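You operate a simulated robot arm through the tools that you are given. There is no shell and no other tool.

You are at the controls of a simulated robot arm. One attempt, no reset.

Task
Make room on the top of the grey bench for the purple effect box (marked "+7"). At the end: the yellow effect box (marked "-5") from the top of the grey bench is on the top of the white bench; the orange effect box (marked "+3") from the top of the grey bench is on the top of the white bench; the white patch plug stands on top of the teal spool; the purple effect box stands where the yellow effect box stood; whatever was shut is shut again. Leave all else as you found it, and nothing knocked over.

The check looks at the end state, three seconds after you hand in, the way a careful person would. Anything else that was tipped, shoved, dropped, spilled or broken makes it a failure.

Robot
A 7-joint arm with a two-finger parallel gripper, fixed in place. Base frame: the origin is at the foot of the arm, x ahead of it, y to its left, z up; the work surface is at about z = 85. Readings come in cm, rad, newtons and seconds.
With the tool pointing down near the work surface it reaches from about 24 to 68 cm from the base axis. Its first joint turns from -1.152 to 1.152 rad. Payload 2.4 kg.
The tool frame sits at the grasp point between the pads (the TCP): z along the fingers, y along the line on which they close. The tips reach 3 cm beyond it. Largest opening 9.4 cm; finger width 2.8, thickness 1; the body of the gripper, 5 by 9.6 cm, starts 5.5 cm behind the TCP.
Orientation is that of the tool frame in the base frame, as a unit quaternion [x, y, z, w]. With the fingers straight down and closing along the base's y, the tool's x points along the base's -x, its y along +y and its z along -z.

Tools
- The arm moves only by the tool move_arm. Its argument "commands" is a list of rows, each a list of 3 entries, a list of its own where there are three numbers: the shift along the tool's x, y, z in units of 30 mm (1.0 is 30 mm), then the turn, a rotation vector about the tool's x, y, z in units of 6 degrees (1.0 is 6 degrees), then the finger opening in cm, from 0 to 9.4. In form: [[[dx, dy, dz], [wx, wy, wz], jaw], ...]. A call has 1 to 20 rows; each row shifts and turns the commanded pose from where the row before left it, along the tool's axes as they then stand. A call with a number of a shift or a turn outside -1 to 1 is refused whole. A row lasts 0.2 s, in which the tool goes at most 5 cm and 0.15 rad; a call with a longer step from one row to the next is refused whole, and so is a gripper value outside its range. A pose out of reach is approached as far as the arm can. The call stops where the force on the tool passes 40 N (or 10 N more than at its start, if that is more) or the arm is blocked; 0.2 s more then pass. The fingers move at their own pace (about 15.3 cm/s each) and stop on an object; they squeeze with about 24 N. The grip force told is the motor's: it shows also when the fingers shut on nothing. Time passes only in rows, and 0.2 s behind the last, so rows that do not move let the fingers close. It gives the time, the measured TCP pose, the force on the tool (base axes), the opening and the grip force at its end, in the units of the frame above (readings bear some noise), with the torque about the TCP (base axes, N m) and any sound that the robot's microphone picked up, and new pictures: "views" is both (left out), scene, wrist or none.
- Cameras (640 x 400 px; columns grow to the right, rows downward): "scene" is fixed at [3.73, 48.13, 142.76]; the picture's right is [-0.72, -0.70, 0.00], its down [-0.50, 0.51, -0.70] and it looks along [0.49, -0.50, -0.72] (base axes); focal length 319 px, centre (320, 200). "wrist" rides on the gripper at [7.6, 1.4, -10.3] in the tool frame; the picture's right is [-0.18, 0.98, 0.00], its down [-0.75, -0.14, -0.64] and it looks along [-0.63, -0.12, 0.77] (tool axes); focal length 243 px, centre (320, 200). There is no depth. A picture from a camera that has moved, and an enlarged one, comes with that camera's place and axes in the base frame and with its lens.
- inspect(camera, box): a new picture of the part [left, top, right, bottom] of that camera's present view, enlarged. It takes no simulated time.
- close_job(): hands the job in; it is judged then, once.

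Nothing tells you positions but the pictures and the camera data. Unless the task says otherwise, let go and move clear before handing in.

The tools are called after "Call:" as a command line: name --argument value ..., lists and objects as JSON in quotes. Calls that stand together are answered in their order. move_arm: Moves the arm, as the interface text tells. Its arguments: {"type":"object","properties":{"commands":{"type":"array"},"views":{"type":"string","enum":["both","scene","wrist","none"]}},"required":["commands"]} The other tools are called the same way: inspect (camera, box) takes an enlarged picture of a part of a camera's view; close_job () hands the job in.

At the start:

```text
t: 0.0
tcp_pos: [40.68, 13.19, 109.45]
tcp_rot: [0.001, 1.0, 0.0, 0.0]
wrist_force: [0.7, -0.8, -0.4]
wrist_torque: [0.02, 0.02, -0.01]
width: 9.4
gripper_force: 0.0
```

scene: 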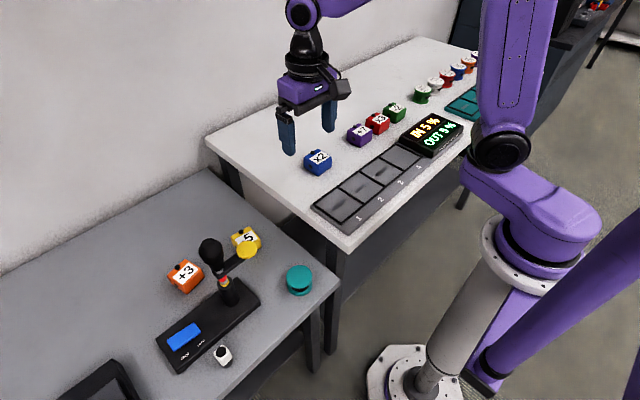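
wrist: 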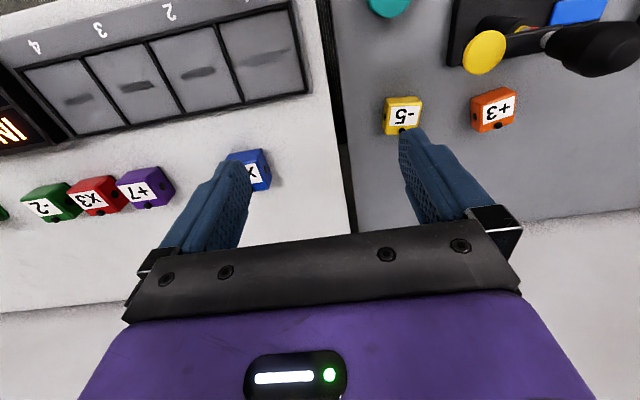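

I see a white bench (right) with coloured effect boxes and a pedal board, and a grey bench (left) with a yellow "-5" box, an orange "+3" box, a device with a lever, a teal spool and a small white plug. I'll zoom in before moving.

Call:
inspect --camera "scene" --box '[140, 210, 340, 380]'

Call:
inspect --camera "scene" --box '[290, 60, 490, 240]'

Call:
inspect --camera "wrist" --box '[340, 0, 640, 180]'

Call:
inspect --camera "scene" --box '[0, 300, 160, 400]'

```text
2.35 times, centred on (240, 295) of scene
camera zoom: at [3.73, 48.13, 142.76], right [-0.72, -0.7, 0.0], down [-0.5, 0.51, -0.7], along [0.49, -0.5, -0.72], focal length 750 px, centre (508, -24)
```

zoom: 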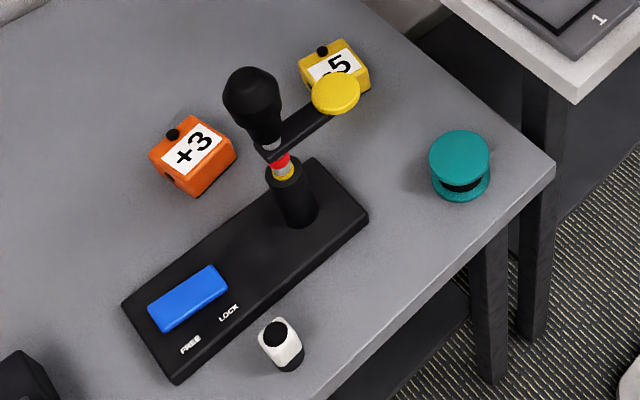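

```text
2.22 times, centred on (390, 150) of scene
camera zoom: at [3.73, 48.13, 142.76], right [-0.72, -0.7, 0.0], down [-0.5, 0.51, -0.7], along [0.49, -0.5, -0.72], focal length 708 px, centre (164, 311)
```

zoom: 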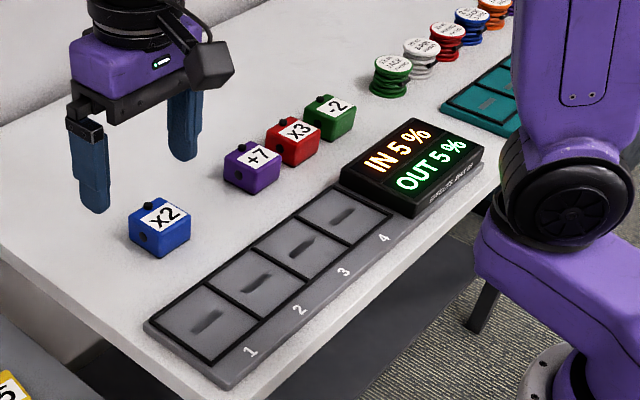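

```text
2.13 times, centred on (490, 90) of wrist
camera zoom: at [33.1, 14.56, 119.61], right [0.18, 0.98, 0.0], down [0.75, -0.14, 0.64], along [0.63, -0.12, -0.77], focal length 518 px, centre (-43, 435)
```

zoom: 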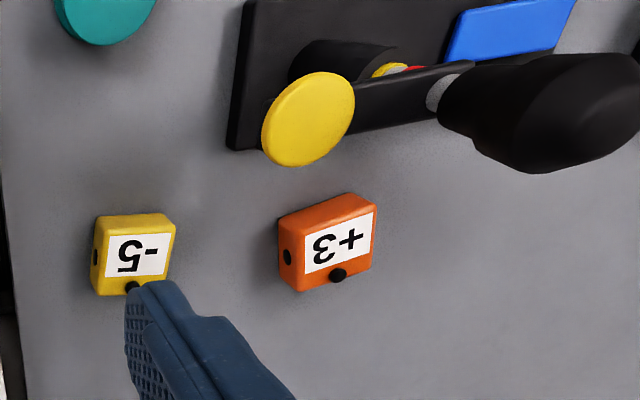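

```text
4.00 times, centred on (80, 350) of scene
camera zoom: at [3.73, 48.13, 142.76], right [-0.72, -0.7, 0.0], down [-0.5, 0.51, -0.7], along [0.49, -0.5, -0.72], focal length 1275 px, centre (1280, -400)
```

zoom: 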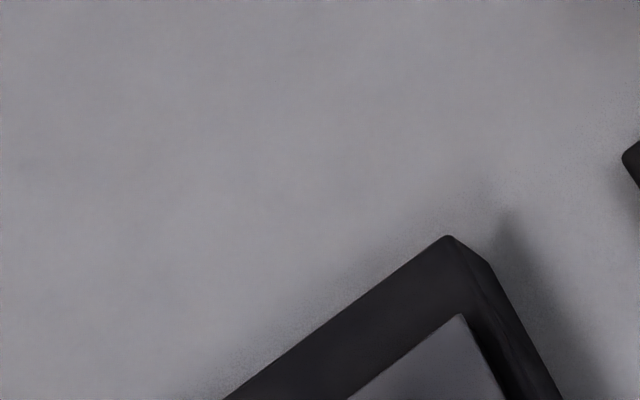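

The grey bench seems to be about 10 cm lower than the white one, and a post with a lever and yellow disc rises between the boxes and the robot. I'll stay high and shift left so the wrist camera looks over the grey bench.

Call:
move_arm --commands '[[[0.6, 1, -0.6], [0, 0, 0], 9.4], [[0.6, 1, -0.6], [0, 0, 0], 9.4], [[0.6, 1, -0.6], [0, 0, 0], 9.4], [[0.6, 1, -0.3], [0, 0, 0], 9.4], [[0.6, 1, 0], [0, 0, 0], 9.4], [[0, 0.6, 0], [0, 0, 0], 9.4], [[0, 0, 0], [0, 0, 0], 9.4]]'

```text
t: 1.6
tcp_pos: [31.51, 30.27, 115.75]
tcp_rot: [0.0, 1.0, 0.0, -0.001]
wrist_force: [-0.7, 0.5, -0.3]
wrist_torque: [0.02, -0.02, 0.0]
width: 9.41
gripper_force: 0.2
camera wrist: at [23.98, 31.53, 126.0], right [0.18, 0.98, 0.0], down [0.75, -0.14, 0.64], along [0.63, -0.12, -0.77], focal length 243 px, centre (320, 200)
```

scene: 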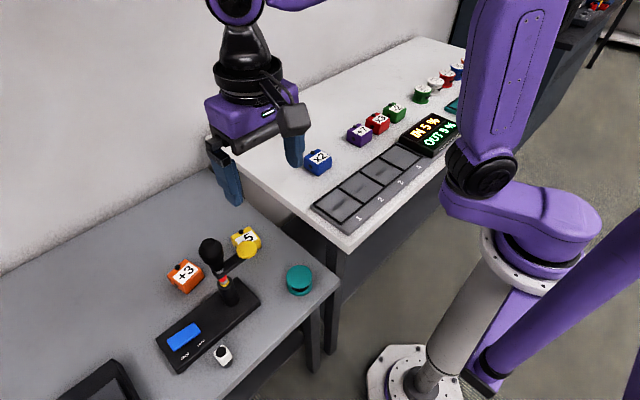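
wrist: 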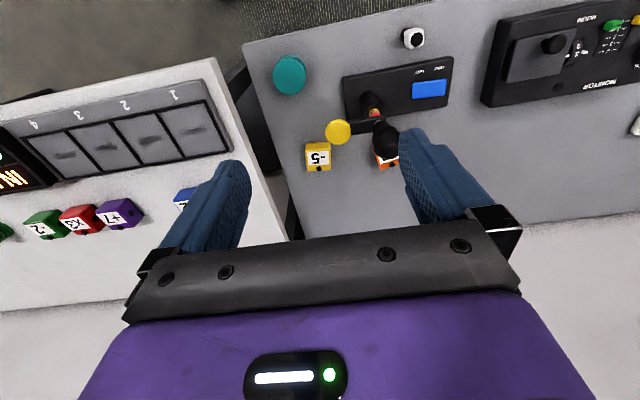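

From here I can see the whole grey bench, including a "MONITOR" device further left. I'll zoom in on each part.

Call:
inspect --camera "wrist" --box '[240, 20, 480, 180]'

Call:
inspect --camera "wrist" --box '[440, 0, 640, 130]'

Call:
inspect --camera "scene" --box '[160, 220, 320, 320]'

```text
2.50 times, centred on (360, 100) of wrist
camera zoom: at [23.98, 31.53, 126.0], right [0.18, 0.98, 0.0], down [0.75, -0.14, 0.64], along [0.63, -0.12, -0.77], focal length 606 px, centre (220, 450)
```

zoom: 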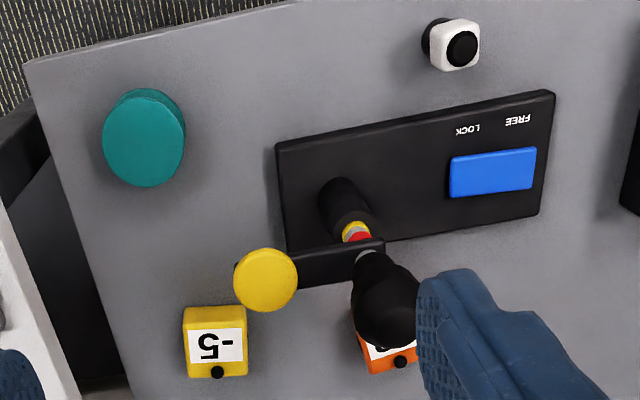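

```text
3.08 times, centred on (540, 65) of wrist
camera zoom: at [23.98, 31.53, 126.0], right [0.18, 0.98, 0.0], down [0.75, -0.14, 0.64], along [0.63, -0.12, -0.77], focal length 746 px, centre (-357, 615)
```

zoom: 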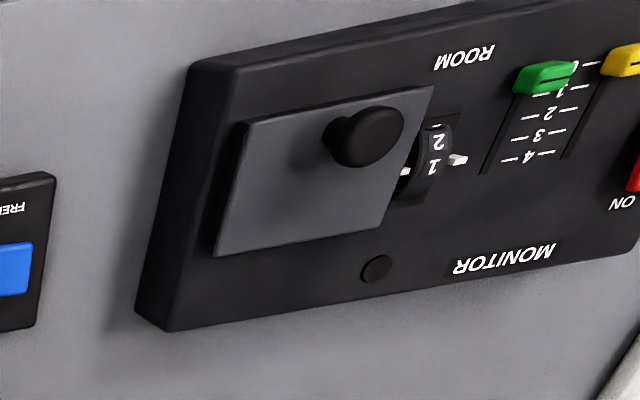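

```text
4.00 times, centred on (240, 270) of scene
camera zoom: at [3.73, 48.13, 142.76], right [-0.72, -0.7, 0.0], down [-0.5, 0.51, -0.7], along [0.49, -0.5, -0.72], focal length 1275 px, centre (640, -80)
```

zoom: 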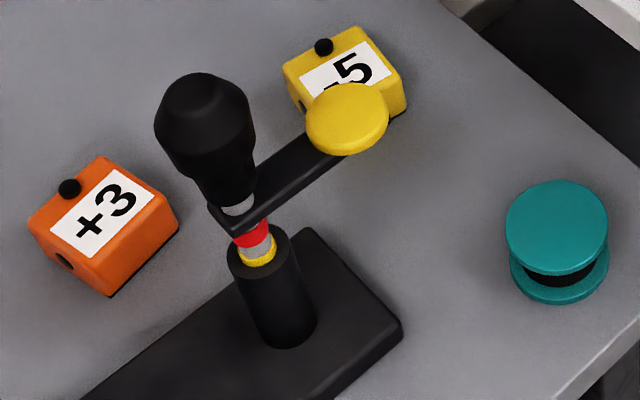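

The yellow box is at about (52, 26) with its top near z≈78. The lever's disc is at about (41, 31, 90) and its knob top at about (41, 38, 98). The wrist camera sticks out toward the base and would pass close to the disc, so I'll grip yellow with the tool turned 90° and the camera on the -y side. I'll travel high first, then turn.

Call:
move_arm --commands '[[[-0.967, -0.214, 0], [0, 0, 0], 9.4], [[-0.967, -0.214, 0], [0, 0, 0], 9.4], [[-0.967, -0.214, 0], [0, 0, 0], 9.4], [[-0.967, -0.214, 0], [0, 0, 0], 9.4], [[-0.967, -0.214, 0], [0, 0, 0], 9.4], [[-0.967, -0.214, 0], [0, 0, 0], 9.4], [[-0.967, -0.214, 0], [0, 0, 0], 9.4], [[0, 0, 0], [0, 0, -1], 9.4], [[0, 0, 0], [0, 0, -1], 9.4], [[0, 0, 0], [0, 0, -1], 9.4], [[0, 0, 0], [0, 0, -1], 9.4], [[0, 0, 0], [0, 0, -1], 9.4], [[0, 0, 0], [0, 0, -1], 9.4], [[0, 0, 0], [0, 0, -1], 9.4], [[0, 0, 0], [0, 0, -1], 9.4], [[0, 0, 0], [0, 0, -1], 9.4], [[0, 0, 0], [0, 0, -1], 9.4], [[0, 0, 0], [0, 0, -1], 9.4], [[0, 0, 0], [0, 0, -1], 9.4], [[0, 0, 0], [0, 0, -1], 9.4]]'

```text
t: 5.8
tcp_pos: [51.93, 25.53, 115.74]
tcp_rot: [-0.631, 0.776, 0.0, 0.0]
wrist_force: [0.5, 0.4, -0.5]
wrist_torque: [-0.02, 0.03, -0.02]
width: 9.4
gripper_force: 0.1
camera wrist: at [49.01, 18.29, 125.91], right [-0.92, 0.38, 0.0], down [0.29, 0.71, 0.64], along [0.24, 0.59, -0.77], focal length 243 px, centre (320, 200)
```

scene: 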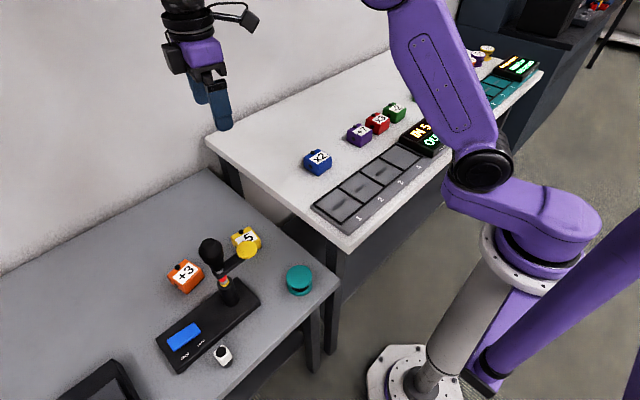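
wrist: 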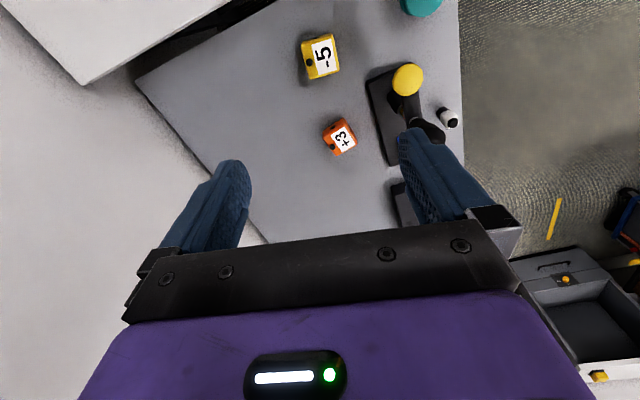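

Call:
inspect --camera "wrist" --box '[260, 0, 480, 160]'

Call:
inspect --camera "wrist" --box '[280, 10, 380, 90]'

```text
2.50 times, centred on (370, 80) of wrist
camera zoom: at [49.01, 18.29, 125.91], right [-0.92, 0.38, 0.0], down [0.29, 0.71, 0.64], along [0.24, 0.59, -0.77], focal length 606 px, centre (195, 500)
```

zoom: 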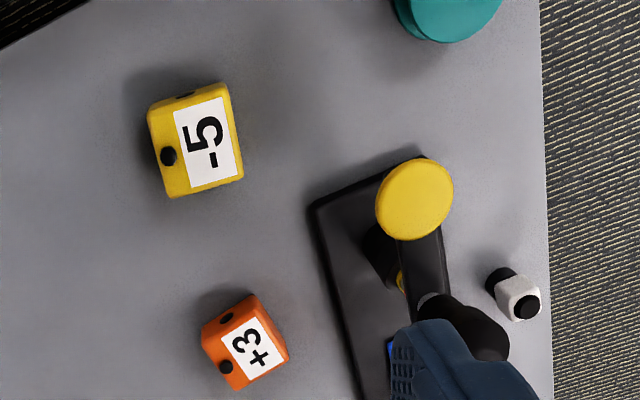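

```text
5.00 times, centred on (330, 50) of wrist
camera zoom: at [49.01, 18.29, 125.91], right [-0.92, 0.38, 0.0], down [0.29, 0.71, 0.64], along [0.24, 0.59, -0.77], focal length 1213 px, centre (270, 950)
```

zoom: 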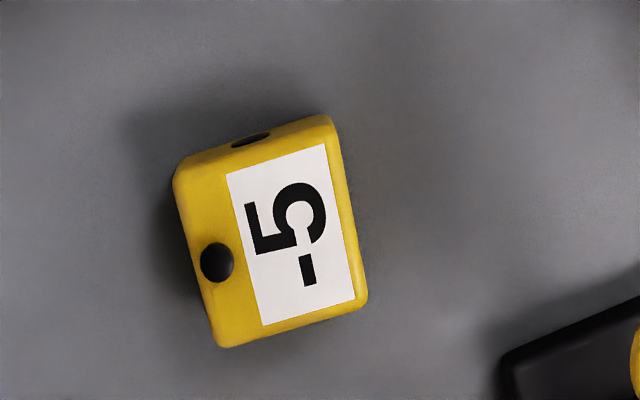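

The yellow box is about 5 cm square, centred near (51.9, 25.8), turned about -8.5°. I'll align the jaw with it, descend to about z=90, and check again.

Call:
move_arm --commands '[[[0, 0, 0.95], [0, 0, -0.58], 9.4], [[-0.08, 0, 0.95], [0, 0, 0], 9.4], [[0, 0, 0.95], [0, 0, 0], 9.4], [[0, 0, 0.95], [0, 0, 0], 9.4], [[0, 0, 0.95], [0, 0, 0], 9.4], [[0, 0, 0.95], [0, 0, 0], 9.4], [[0, 0, 0.95], [0, 0, 0], 9.4], [[0, 0, 0.95], [0, 0, 0], 9.4], [[0, 0, 0.5], [0, 0, 0], 9.4], [[0, 0, 0], [0, 0, 0], 9.4]]'

```text
t: 8.0
tcp_pos: [51.94, 25.72, 91.25]
tcp_rot: [-0.652, 0.758, 0.0, 0.001]
wrist_force: [-0.1, -0.3, -0.7]
wrist_torque: [0.02, 0.03, 0.03]
width: 9.41
gripper_force: 0.1
camera wrist: at [49.51, 18.18, 101.42], right [-0.94, 0.33, 0.0], down [0.25, 0.72, 0.64], along [0.21, 0.61, -0.77], focal length 243 px, centre (320, 200)
```

scene: 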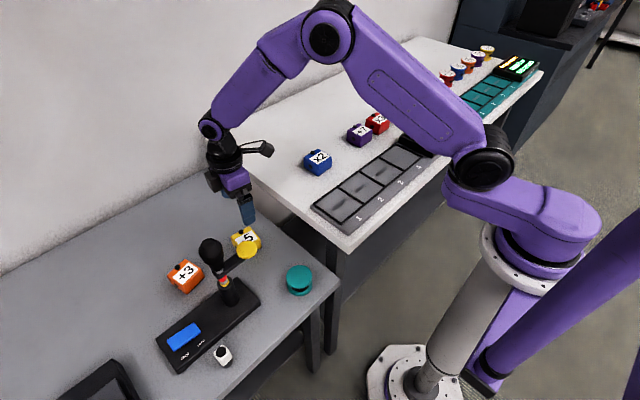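
wrist: 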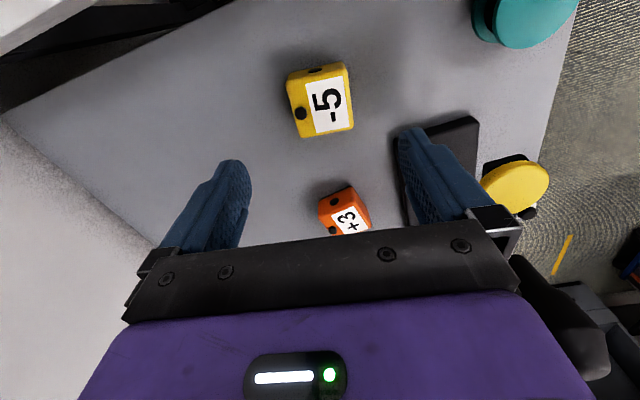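

The box lines up between the fingers, and the arm is clear of the lever. I'll lower to about z=78.6 and check the force.

Call:
move_arm --commands '[[[0, 0, 0.8], [0, 0, 0], 8.4], [[0, 0, 0.8], [0, 0, 0], 8.4], [[0, 0, 0.8], [0, 0, 0], 8.4], [[0, 0, 0.8], [0, 0, 0], 8.4], [[0, 0, 0.6], [0, 0, 0], 8.4], [[0, 0, 0.4], [0, 0, 0], 8.4], [[0, 0, 0], [0, 0, 0], 8.4]]'

```text
t: 9.6
tcp_pos: [52.07, 25.73, 78.65]
tcp_rot: [-0.653, 0.757, 0.001, 0.0]
wrist_force: [0.9, -0.1, -0.3]
wrist_torque: [-0.04, 0.03, 0.0]
width: 8.4
gripper_force: 0.1
camera wrist: at [49.56, 18.29, 88.87], right [-0.95, 0.33, 0.0], down [0.25, 0.72, 0.64], along [0.21, 0.61, -0.77], focal length 243 px, centre (320, 200)
```

scene: 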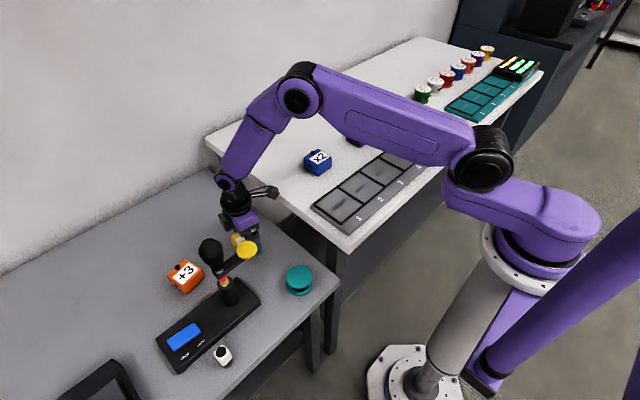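
wrist: 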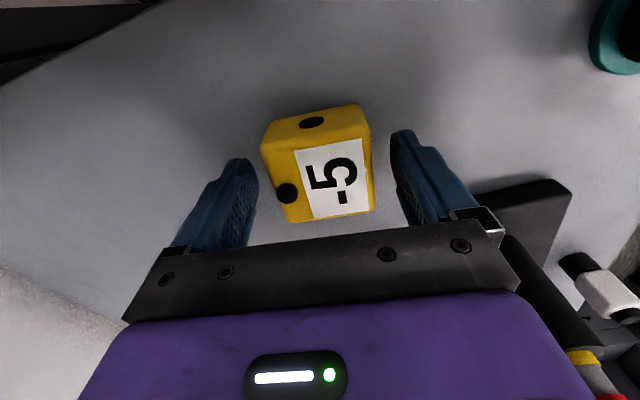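

The fingers straddle the yellow box with no contact. I'll lower another 0.6 cm and close.

Call:
move_arm --commands '[[[0, -0.04, 0.2], [0, 0, 0], 8.4], [[0, 0, 0], [0, 0, 0], 7], [[0, 0, 0], [0, 0, 0], 6], [[0, 0, 0], [0, 0, 0], 5], [[0, 0, 0], [0, 0, 0], 3], [[0, 0, 0], [0, 0, 0], 3], [[0, 0, 0], [0, 0, 0], 3]]' --views "wrist"

```text
t: 11.2
tcp_pos: [52.17, 25.63, 78.14]
tcp_rot: [-0.653, 0.758, 0.0, 0.001]
wrist_force: [0.6, 0.7, 1.8]
wrist_torque: [0.01, -0.02, -0.03]
width: 6.21
gripper_force: 23.8
camera wrist: at [49.73, 18.29, 88.34], right [-0.95, 0.33, 0.0], down [0.25, 0.72, 0.64], along [0.21, 0.61, -0.77], focal length 243 px, centre (320, 200)
```

wrist: 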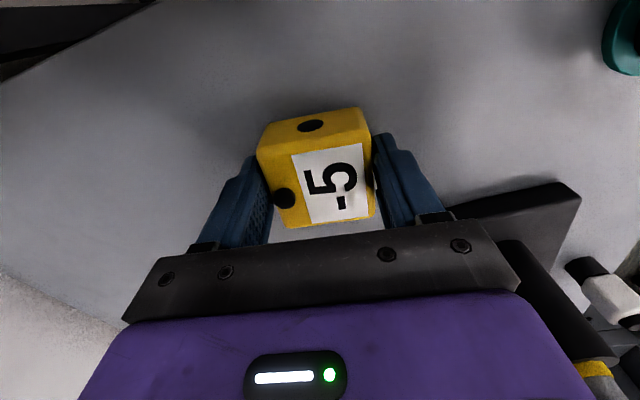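

The yellow box is gripped (6.2 cm wide at 24 N). I'll lift it straight up.

Call:
move_arm --commands '[[[0, 0, -0.3], [0, 0, 0], 3], [[0, 0, -0.6], [0, 0, 0], 3], [[0, 0, -0.95], [0, 0, 0], 3], [[0, 0, -0.95], [0, 0, 0], 3], [[0, 0, -0.95], [0, 0, 0], 3], [[0, 0, -0.95], [0, 0, 0], 3], [[0, 0, -0.95], [0, 0, 0], 3], [[0, 0, -0.95], [0, 0, 0], 3], [[0, 0, -0.4], [0, 0, 0], 3], [[0, 0, 0], [0, 0, 0], 3]]'

```text
t: 13.4
tcp_pos: [51.94, 25.82, 99.34]
tcp_rot: [-0.653, 0.758, 0.0, 0.0]
wrist_force: [-0.1, -0.3, -1.2]
wrist_torque: [0.01, 0.03, 0.01]
width: 6.21
gripper_force: 24.4
camera wrist: at [49.59, 18.36, 109.56], right [-0.95, 0.33, 0.0], down [0.25, 0.72, 0.64], along [0.21, 0.61, -0.77], focal length 243 px, centre (320, 200)
```

scene: 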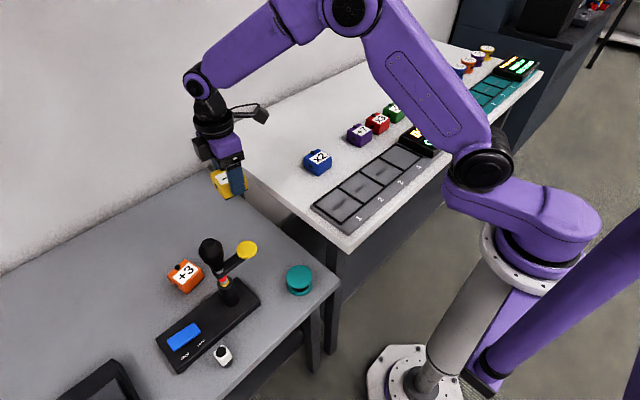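
wrist: 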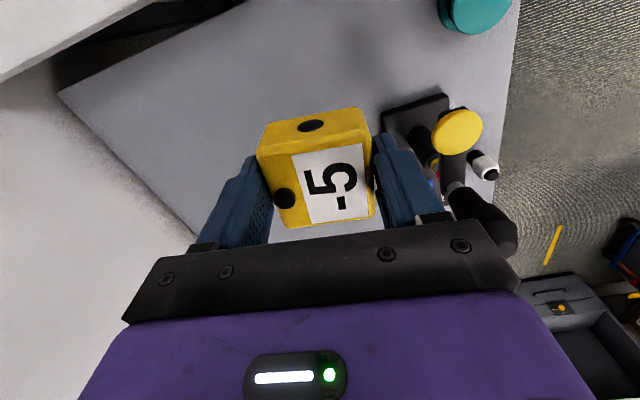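

The box is held, and the lever is untouched. Next I'll carry it over the white bench toward about (60, 6).

Call:
move_arm --commands '[[[0.876, -0.519, 0], [0, 0, 0], 3], [[0.876, -0.519, 0], [0, 0, 0], 3], [[0.876, -0.519, 0], [0, 0, 0], 3], [[0.876, -0.519, 0], [0, 0, 0], 3], [[0.876, -0.519, 0], [0, 0, 0], 3], [[0.876, -0.519, 0], [0, 0, 0], 3], [[0.876, -0.519, 0], [0, 0, 0], 3], [[0, 0, 0], [0, 0, 0], 3]]'

```text
t: 15.2
tcp_pos: [59.98, 5.86, 99.22]
tcp_rot: [-0.653, 0.758, -0.001, 0.0]
wrist_force: [-0.6, 0.4, -0.3]
wrist_torque: [-0.04, 0.06, 0.0]
width: 6.19
gripper_force: 24.2
camera wrist: at [57.62, -1.52, 109.48], right [-0.95, 0.33, 0.0], down [0.25, 0.72, 0.64], along [0.21, 0.61, -0.77], focal length 243 px, centre (320, 200)
```

scene: 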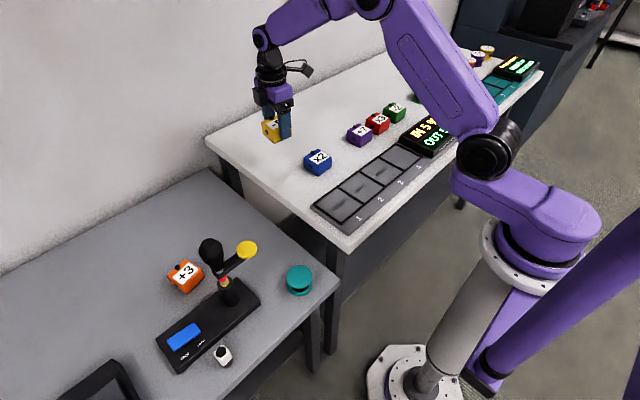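
wrist: 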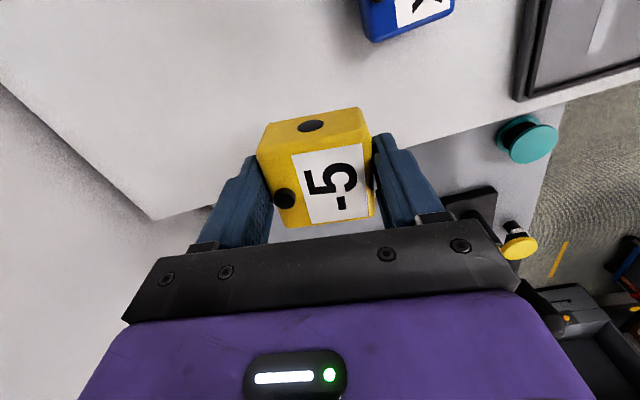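

The box is over clear white bench, about 5 cm from the edge. I'll lower to just above the surface, then feel for contact.

Call:
move_arm --commands '[[[0, 0, 0.8], [0, 0, 0], 3], [[0, 0, 0.8], [0, 0, 0], 3], [[0, 0, 0.7], [0, 0, 0], 3], [[0, 0, 0.5], [0, 0, 0], 3], [[0, 0, 0.3], [0, 0, 0], 3], [[0, 0, 0.1], [0, 0, 0], 3], [[0, 0, 0], [0, 0, 0], 3]]'

```text
t: 16.8
tcp_pos: [60.18, 5.95, 89.53]
tcp_rot: [-0.653, 0.757, 0.0, 0.0]
wrist_force: [-0.3, 0.2, -1.3]
wrist_torque: [0.02, 0.0, 0.01]
width: 6.2
gripper_force: 24.5
camera wrist: at [57.72, -1.48, 99.76], right [-0.94, 0.33, 0.0], down [0.25, 0.72, 0.64], along [0.21, 0.61, -0.77], focal length 243 px, centre (320, 200)
```

scene: 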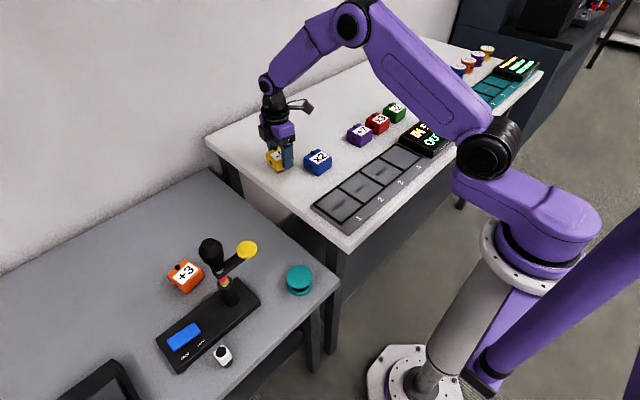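
wrist: 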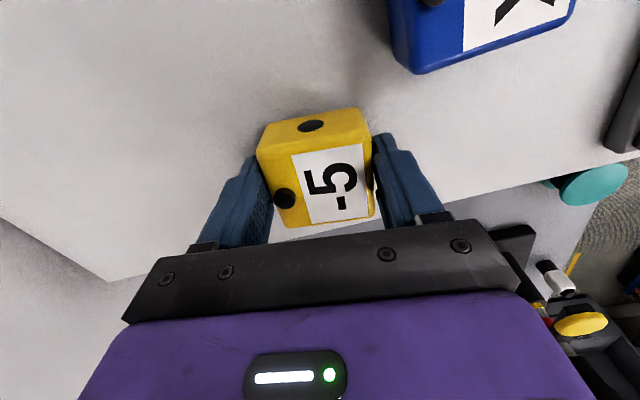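

Call:
move_arm --commands '[[[0, 0, 0.07], [0, 0, 0], 3], [[0, 0, 0.07], [0, 0, 0], 3], [[0, 0, 0], [0, 0, 0], 3]]' --views "none"

```text
t: 17.6
tcp_pos: [60.18, 5.87, 89.18]
tcp_rot: [-0.653, 0.757, 0.0, 0.0]
wrist_force: [0.0, 0.1, -2.1]
wrist_torque: [0.02, 0.01, 0.0]
width: 6.19
gripper_force: 24.2
```

Call:
move_arm --commands '[[[0, 0, 0.05], [0, 0, 0], 3], [[0, 0, 0], [0, 0, 0], 3]]' --views "none"

Call:
move_arm --commands '[[[0, 0, 0.05], [0, 0, 0], 3], [[0, 0, 0], [0, 0, 0], 3]]' --views "none"

```text
t: 18.2
tcp_pos: [60.21, 5.97, 89.11]
tcp_rot: [-0.653, 0.758, -0.001, 0.001]
wrist_force: [-4.6, -1.3, 13.1]
wrist_torque: [-0.01, 0.13, 0.0]
width: 6.22
gripper_force: 24.0
```

```text
t: 18.8
tcp_pos: [60.18, 5.93, 89.06]
tcp_rot: [-0.652, 0.758, 0.0, 0.002]
wrist_force: [-2.7, -0.3, 18.0]
wrist_torque: [0.04, -0.02, 0.03]
width: 6.24
gripper_force: 24.3
```

The box touched down at TCP z≈89.07. I'll ease off the pressure, open the jaw and go straight up.

Call:
move_arm --commands '[[[0, 0, -0.04], [0, 0, 0], 3], [[0, 0, 0], [0, 0, 0], 5.8], [[0, 0, 0], [0, 0, 0], 6.8], [[0, 0, 0], [0, 0, 0], 8], [[0, 0, 0], [0, 0, 0], 8.6], [[0, 0, -0.3], [0, 0, 0], 8.6], [[0, 0, -0.6], [0, 0, 0], 8.6], [[0, 0, -0.9], [0, 0, 0], 8.6], [[0, 0, -0.9], [0, 0, 0], 8.6], [[0, 0, -0.9], [0, 0, 0], 8.6], [[0, 0, 0], [0, 0, 0], 8.6]]'

```text
t: 21.2
tcp_pos: [60.2, 5.91, 99.82]
tcp_rot: [-0.653, 0.757, 0.0, 0.0]
wrist_force: [0.9, -0.4, -0.2]
wrist_torque: [-0.02, -0.04, 0.02]
width: 8.59
gripper_force: 0.0
camera wrist: at [57.77, -1.47, 110.06], right [-0.94, 0.33, 0.0], down [0.25, 0.72, 0.64], along [0.21, 0.61, -0.77], focal length 243 px, centre (320, 200)
```

scene: 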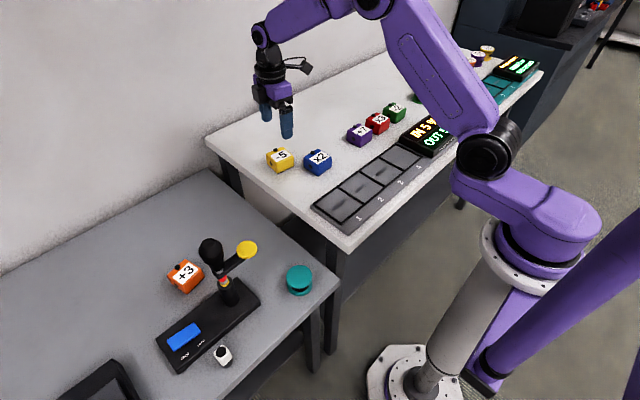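
wrist: 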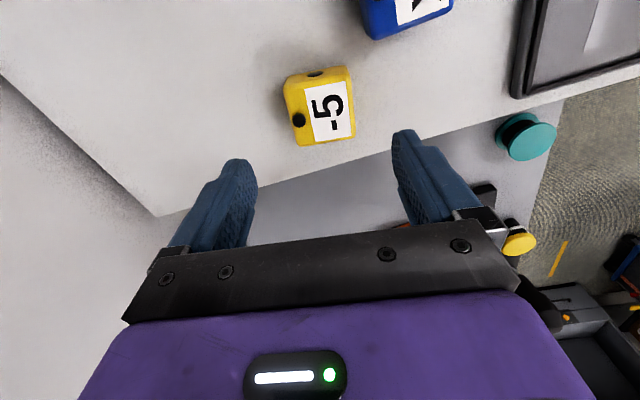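

Yellow is standing on the white bench. Next is orange at about (53.6, 41.5), close to the reach limit and with the lever post between it and the base. I'll move to a viewing pose short of it at z≈100 and turn the jaw toward its yaw.

Call:
move_arm --commands '[[[-0.964, 0.339, 0], [0, 0, 0], 8.6], [[-0.964, 0.339, 0], [0, 0, 0], 8.6], [[-0.964, 0.339, 0], [0, 0, 0], 8.6], [[-0.964, 0.339, 0], [0, 0, 0], 8.6], [[-0.964, 0.339, 0], [0, 0, 0], 8.6], [[-0.964, 0.339, 0], [0, 0, 0], 8.6], [[-0.964, 0.339, 0], [0, 0, 0], 8.6], [[-0.964, 0.339, 0], [0, 0, 0], 8.6], [[-0.964, 0.339, 0], [0, 0, 0], 8.6], [[0, 0, 0], [0, 0, -0.9], 8.6], [[0, 0, 0], [0, 0, -0.9], 8.6], [[0, 0, 0], [0, 0, -0.9], 8.6], [[0, 0, 0], [0, 0, -0.9], 8.6], [[0, 0, 0], [0, 0, 0], 8.6]]'

```text
t: 24.2
tcp_pos: [54.81, 32.93, 99.84]
tcp_rot: [0.784, -0.621, 0.0, 0.0]
wrist_force: [-0.5, 0.9, -0.3]
wrist_torque: [-0.01, -0.02, 0.0]
width: 8.59
gripper_force: 0.0
camera wrist: at [55.34, 25.19, 110.0], right [-1.0, -0.05, 0.0], down [-0.03, 0.77, 0.64], along [-0.03, 0.64, -0.77], focal length 243 px, centre (320, 200)
```

scene: 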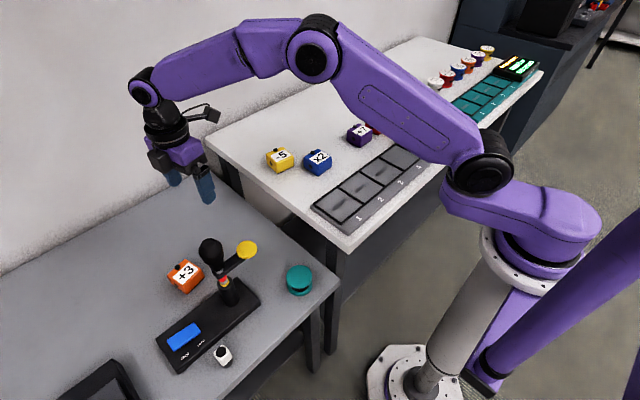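
wrist: 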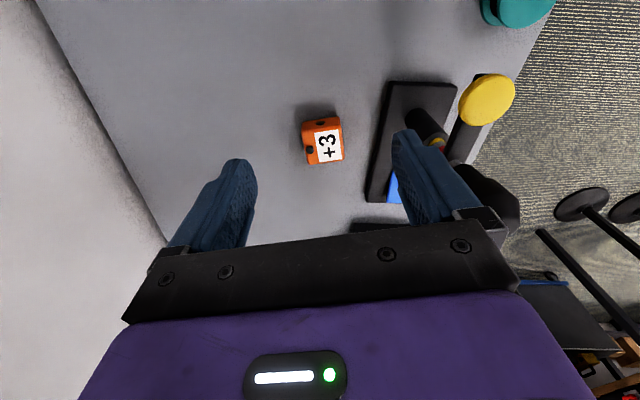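

Call:
inspect --camera "wrist" --box '[270, 90, 390, 190]'

Call:
inspect --camera "scene" --box '[110, 60, 290, 320]'

```text
4.00 times, centred on (330, 140) of wrist
camera zoom: at [55.34, 25.19, 110.0], right [-1.0, -0.05, 0.0], down [-0.03, 0.77, 0.64], along [-0.03, 0.64, -0.77], focal length 970 px, centre (280, 440)
```

zoom: 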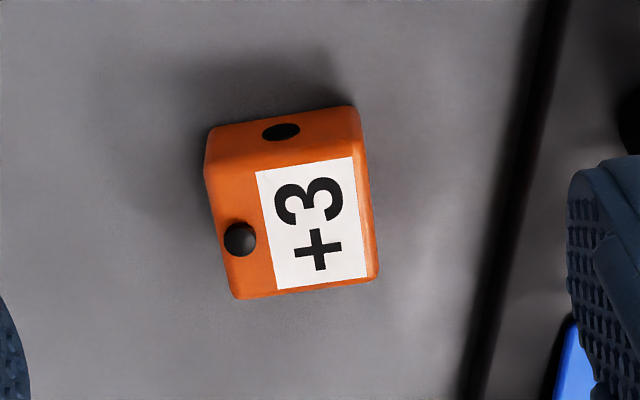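

```text
1.54 times, centred on (200, 190) of scene
camera zoom: at [3.73, 48.13, 142.76], right [-0.72, -0.7, 0.0], down [-0.5, 0.51, -0.7], along [0.49, -0.5, -0.72], focal length 490 px, centre (505, 215)
```

zoom: 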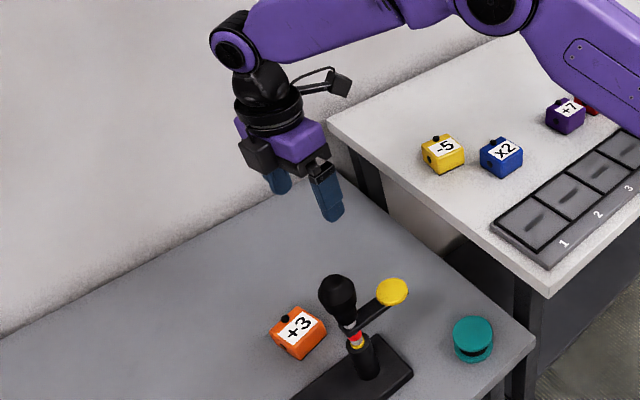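

Orange is centred at about (54.0, 41.8), yaw about 12°, r≈68. A vertical approach would bring the forearm close to the lever knob. I'll lean the tool 25° so the wrist sits toward -y, well clear of the post, with both fingertips still level, and move to above the orange box.

Call:
move_arm --commands '[[[0, 0, 0], [0, -0.8333, 0], 8.6], [[0, 0, 0], [0, -0.8333, 0], 8.6], [[0, 0, 0], [0, -0.8333, 0], 8.6], [[0, 0, 0], [0, -0.8333, 0], 8.6], [[0, 0, 0], [0, -0.8335, 0], 8.6], [[-0.325, -0.1, 0.8725], [0, 0, 0], 8.6], [[-0.325, -0.1, 0.8725], [0, 0, 0], 8.6], [[-0.325, -0.1, 0.8725], [0, 0, 0], 8.6], [[-0.325, -0.1, 0.8725], [0, 0, 0], 8.6], [[0, 0, 0], [0, 0, 0], 8.6]]'

```text
t: 26.4
tcp_pos: [54.29, 41.01, 92.05]
tcp_rot: [0.765, -0.607, -0.169, -0.134]
wrist_force: [-0.1, 0.5, -0.6]
wrist_torque: [0.01, 0.0, -0.02]
width: 8.61
gripper_force: 0.0
camera wrist: at [55.62, 29.73, 98.04], right [-1.0, -0.06, 0.08], down [0.04, 0.43, 0.9], along [-0.09, 0.9, -0.43], focal length 243 px, centre (320, 200)
```

scene: 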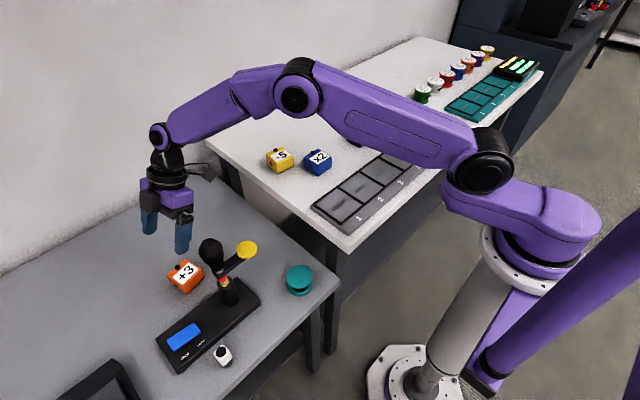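
wrist: 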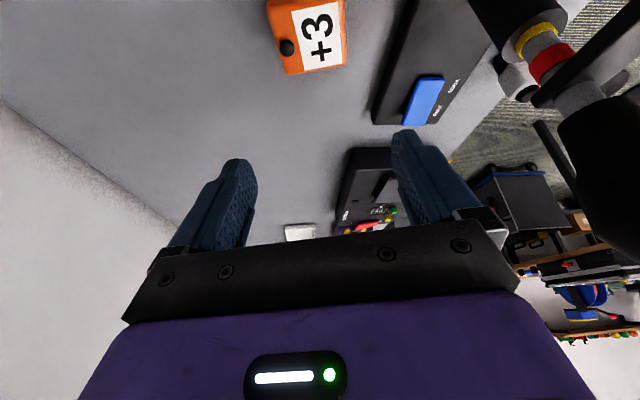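

The lean works and the forearm is well to the right of the lever post. I'll descend straight down partway and check.

Call:
move_arm --commands '[[[0.38, 0, 0.816], [0, 0, 0], 8.6], [[0.38, 0, 0.816], [0, 0, 0], 8.6], [[0.38, 0, 0.816], [0, 0, 0], 8.6], [[0.2, 0, 0.43], [0, 0, 0], 8.6], [[0, 0, 0], [0, 0, 0], 8.6]]'

```text
t: 27.6
tcp_pos: [54.25, 41.2, 82.61]
tcp_rot: [0.764, -0.607, -0.169, -0.135]
wrist_force: [0.0, 0.7, -0.1]
wrist_torque: [0.02, 0.01, 0.02]
width: 8.6
gripper_force: 0.1
camera wrist: at [55.54, 29.82, 88.49], right [-1.0, -0.06, 0.08], down [0.04, 0.43, 0.9], along [-0.09, 0.9, -0.43], focal length 243 px, centre (320, 200)
```

scene: 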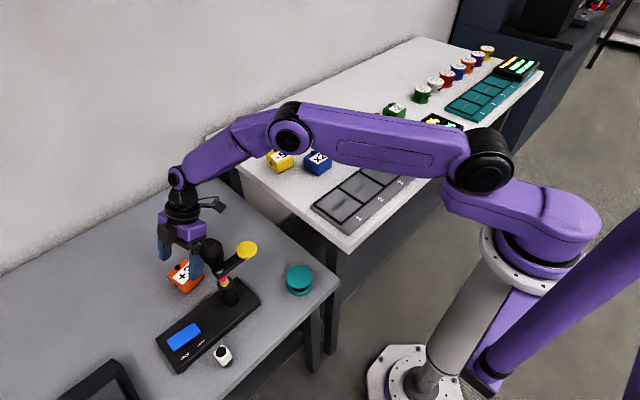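
wrist: 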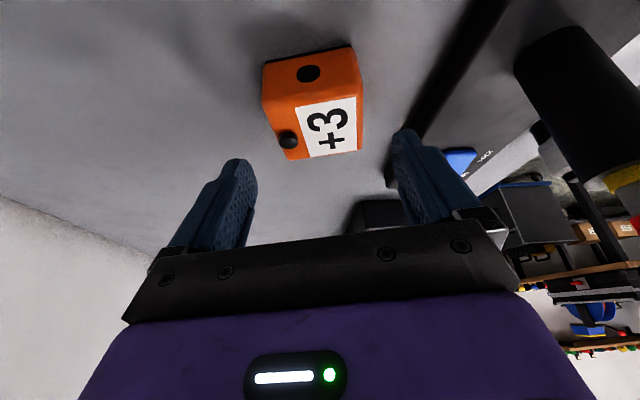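

Call:
move_arm --commands '[[[0.211, -0.045, 0.453], [0, 0, 0], 8.6], [[0.211, -0.045, 0.453], [0, 0, 0], 8.6], [[0.211, -0.045, 0.453], [0, 0, 0], 8.6], [[0, 0, 0], [0, 0, 0], 8.6]]'

```text
t: 28.6
tcp_pos: [54.82, 41.02, 77.76]
tcp_rot: [0.765, -0.607, -0.169, -0.134]
wrist_force: [0.8, 0.6, 0.5]
wrist_torque: [0.0, -0.01, 0.0]
width: 8.62
gripper_force: 0.0
camera wrist: at [55.99, 29.77, 83.88], right [-1.0, -0.06, 0.08], down [0.04, 0.43, 0.9], along [-0.09, 0.9, -0.43], focal length 243 px, centre (320, 200)
```

scene: 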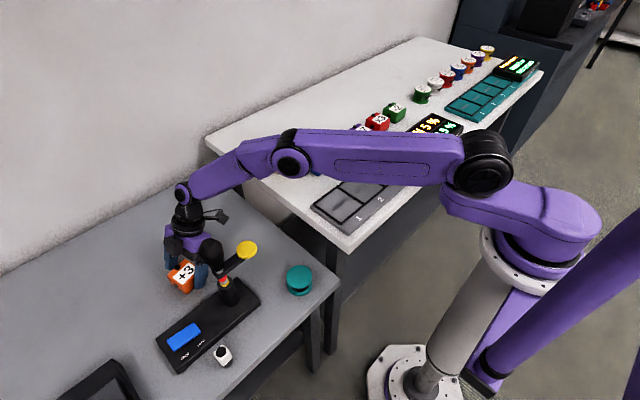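
wrist: 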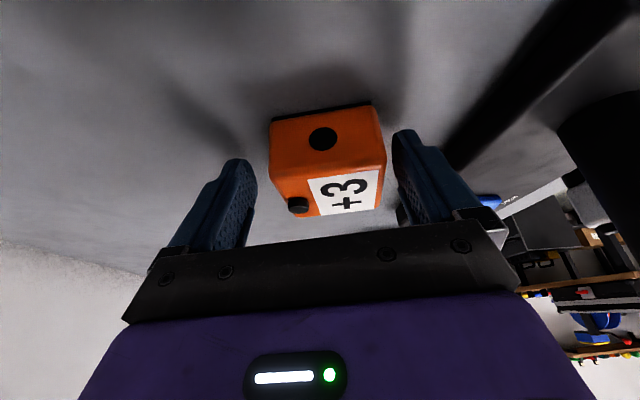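

The fingers straddle the orange box just above the bench, with no contact force. I'll close on it.

Call:
move_arm --commands '[[[0, 0.06, 0], [0, 0, 0], 8], [[0, 0, 0], [0, 0, 0], 7.4], [[0, 0, 0], [0, 0, 0], 6.8], [[0, 0, 0], [0, 0, 0], 6], [[0, 0, 0], [0, 0, 0], 3], [[0, 0, 0], [0, 0, 0], 3], [[0, 0, 0], [0, 0, 0], 3]]'

```text
t: 30.2
tcp_pos: [54.6, 41.14, 77.89]
tcp_rot: [0.765, -0.607, -0.17, -0.134]
wrist_force: [0.0, -0.1, 0.8]
wrist_torque: [-0.04, 0.03, 0.01]
width: 6.2
gripper_force: 23.8
camera wrist: at [55.83, 29.77, 83.96], right [-1.0, -0.06, 0.08], down [0.04, 0.43, 0.9], along [-0.09, 0.9, -0.43], focal length 243 px, centre (320, 200)
```

scene: 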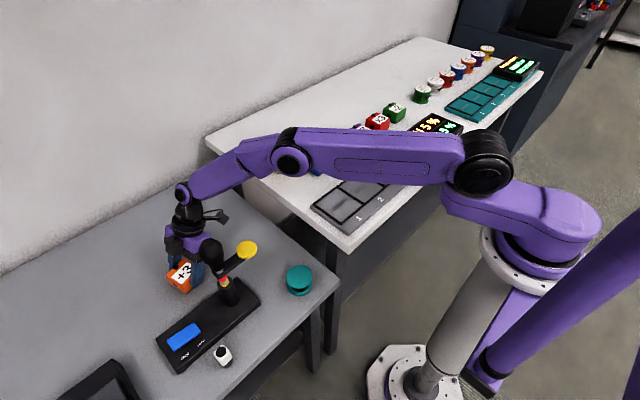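
wrist: 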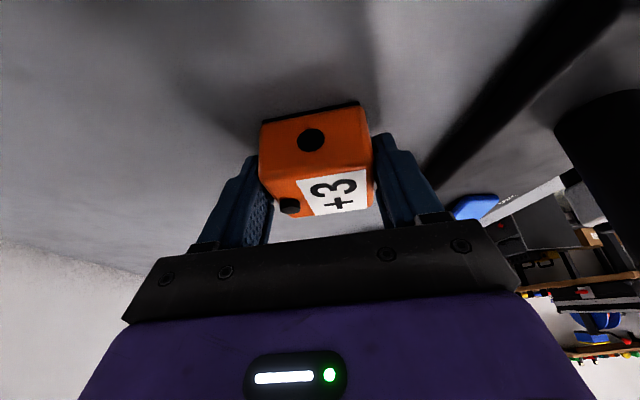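

Orange is gripped at 24 N. I'll lift it straight up in base z.

Call:
move_arm --commands '[[[-0.127, 0, -0.272], [0, 0, 0], 3], [[-0.254, 0, -0.544], [0, 0, 0], 3], [[-0.38, 0, -0.816], [0, 0, 0], 3], [[-0.38, 0, -0.816], [0, 0, 0], 3], [[-0.38, 0, -0.816], [0, 0, 0], 3], [[-0.38, 0, -0.816], [0, 0, 0], 3], [[-0.38, 0, -0.816], [0, 0, 0], 3], [[-0.38, 0, -0.816], [0, 0, 0], 3], [[-0.254, 0, -0.544], [0, 0, 0], 3], [[0, 0, 0], [0, 0, 0], 3]]'

```text
t: 32.4
tcp_pos: [54.52, 41.06, 98.6]
tcp_rot: [0.764, -0.607, -0.169, -0.135]
wrist_force: [-1.2, -0.6, -1.3]
wrist_torque: [-0.04, -0.01, 0.02]
width: 6.19
gripper_force: 24.5
camera wrist: at [55.78, 29.79, 104.63], right [-1.0, -0.06, 0.08], down [0.04, 0.43, 0.9], along [-0.09, 0.9, -0.43], focal length 243 px, centre (320, 200)
```

scene: 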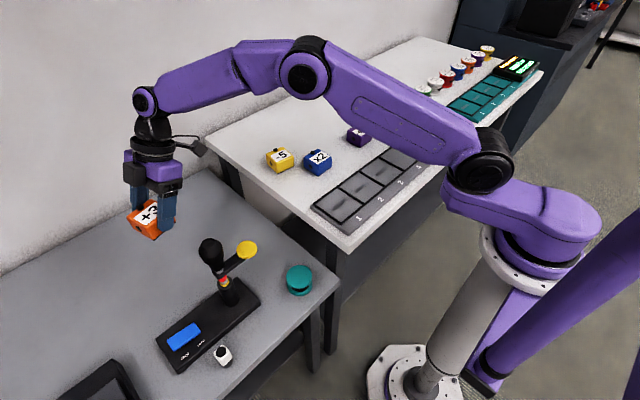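
wrist: 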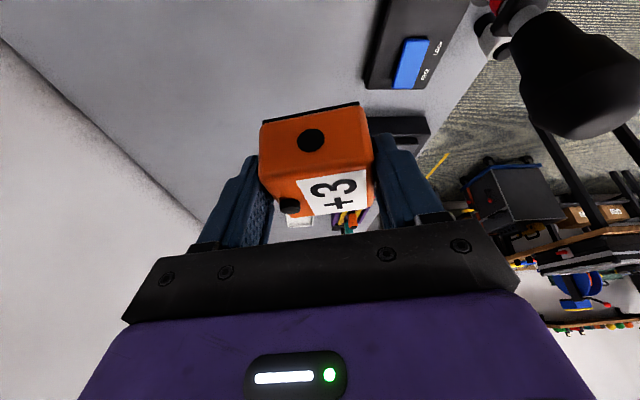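

Orange is held level under the leaned tool, so I'll keep the lean until it is set down. Next I'll carry it over the white bench to about (60, -7).

Call:
move_arm --commands '[[[0.895, 0.116, -0.449], [0, 0, 0], 3], [[0.895, 0.116, -0.449], [0, 0, 0], 3], [[0.895, 0.116, -0.449], [0, 0, 0], 3], [[0.895, 0.116, -0.449], [0, 0, 0], 3], [[0.895, 0.116, -0.449], [0, 0, 0], 3], [[0.895, 0.116, -0.449], [0, 0, 0], 3], [[0.895, 0.116, -0.449], [0, 0, 0], 3], [[0.895, 0.116, -0.449], [0, 0, 0], 3], [[0, 0, 0], [0, 0, 0], 3]]'

```text
t: 34.4
tcp_pos: [57.25, 17.09, 99.27]
tcp_rot: [0.765, -0.607, -0.169, -0.135]
wrist_force: [0.2, -0.3, -2.1]
wrist_torque: [-0.01, 0.0, 0.04]
width: 6.18
gripper_force: 24.1
camera wrist: at [58.43, 5.64, 105.34], right [-1.0, -0.06, 0.08], down [0.04, 0.43, 0.9], along [-0.09, 0.9, -0.43], focal length 243 px, centre (320, 200)
```

scene: 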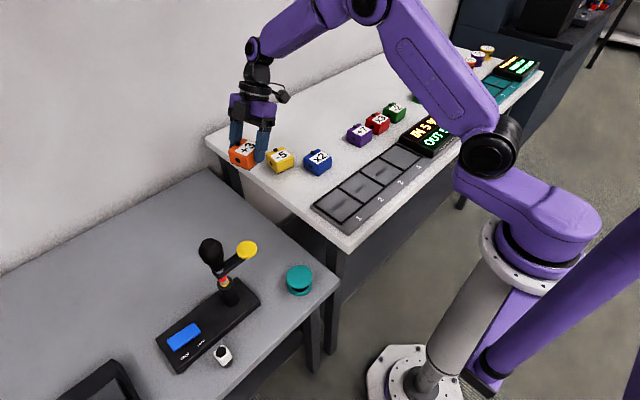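
wrist: 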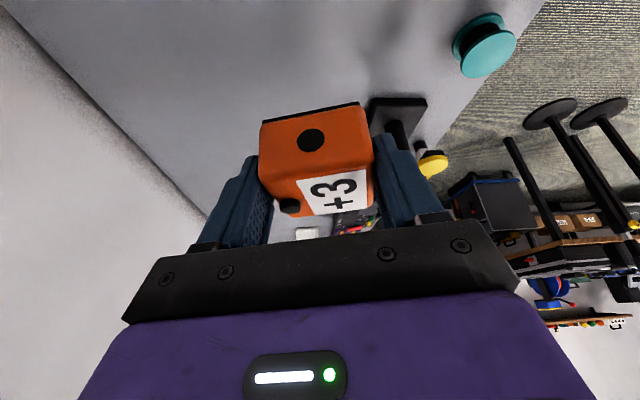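

Call:
move_arm --commands '[[[0.895, 0.116, -0.449], [0, 0, 0], 3], [[0.895, 0.116, -0.449], [0, 0, 0], 3], [[0.895, 0.116, -0.449], [0, 0, 0], 3], [[0.895, 0.116, -0.449], [0, 0, 0], 3], [[0.895, 0.116, -0.449], [0, 0, 0], 3], [[0.895, 0.116, -0.449], [0, 0, 0], 3], [[0.895, 0.116, -0.449], [0, 0, 0], 3], [[0.895, 0.116, -0.449], [0, 0, 0], 3], [[0, 0, 0], [0.287, 0, 0.614], 3], [[0, 0, 0], [0.287, 0, 0.614], 3], [[0, 0, 0], [0.287, 0, 0.614], 3], [[0, 0, 0], [0, 0, 0], 3]]'

```text
t: 37.0
tcp_pos: [59.84, -7.16, 99.96]
tcp_rot: [0.696, -0.685, -0.155, -0.152]
wrist_force: [0.2, -0.5, -1.3]
wrist_torque: [-0.01, 0.01, 0.02]
width: 6.18
gripper_force: 24.1
camera wrist: at [58.74, -18.45, 106.02], right [-0.99, 0.15, 0.08], down [0.14, 0.41, 0.9], along [0.1, 0.9, -0.43], focal length 243 px, centre (320, 200)
```

scene: 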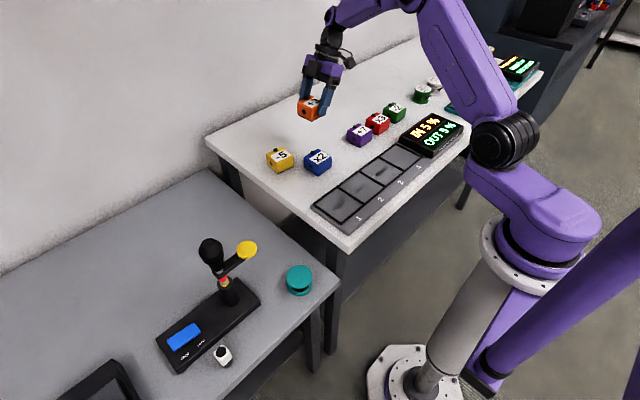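
wrist: 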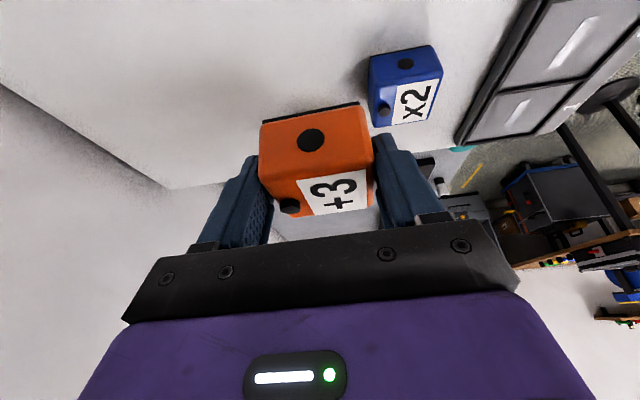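

Call:
move_arm --commands '[[[0.338, 0, 0.725], [0, 0, 0], 3], [[0.338, 0, 0.725], [0, 0, 0], 3], [[0.338, 0, 0.725], [0, 0, 0], 3], [[0.338, 0, 0.725], [0, 0, 0], 3], [[0.106, 0, 0.227], [0, 0, 0], 3], [[0, 0, 0], [0, 0, 0], 3]]'

```text
t: 38.4
tcp_pos: [59.93, -7.04, 89.59]
tcp_rot: [0.696, -0.685, -0.154, -0.151]
wrist_force: [0.0, 0.3, -1.7]
wrist_torque: [-0.02, -0.02, 0.0]
width: 6.19
gripper_force: 23.9
camera wrist: at [58.79, -18.42, 95.61], right [-0.99, 0.15, 0.08], down [0.13, 0.41, 0.9], along [0.1, 0.9, -0.43], focal length 243 px, centre (320, 200)
```

scene: 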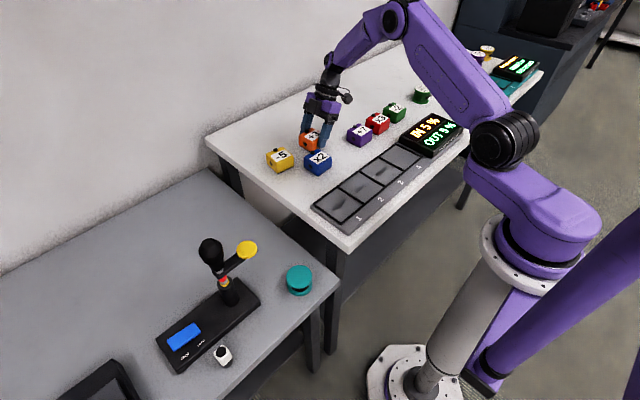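
wrist: 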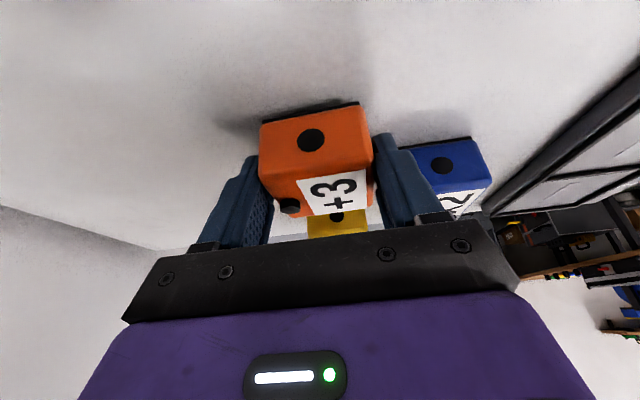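

Call:
move_arm --commands '[[[0.042, 0, 0.091], [0, 0, 0], 3], [[0.042, 0, 0.091], [0, 0, 0], 3], [[0, 0, 0], [0, 0, 0], 3]]' --views "none"

Call:
move_arm --commands '[[[0.021, 0, 0.045], [0, 0, 0], 3], [[0, 0, 0], [0, 0, 0], 3]]' --views "none"

```text
t: 39.2
tcp_pos: [59.99, -6.97, 89.05]
tcp_rot: [0.696, -0.685, -0.154, -0.152]
wrist_force: [-0.1, -0.5, -1.2]
wrist_torque: [-0.01, 0.03, 0.01]
width: 6.17
gripper_force: 24.1
```

```text
t: 39.8
tcp_pos: [60.02, -7.11, 88.96]
tcp_rot: [0.696, -0.685, -0.154, -0.152]
wrist_force: [-3.7, -1.2, 13.6]
wrist_torque: [0.09, 0.16, 0.01]
width: 6.19
gripper_force: 23.3
```

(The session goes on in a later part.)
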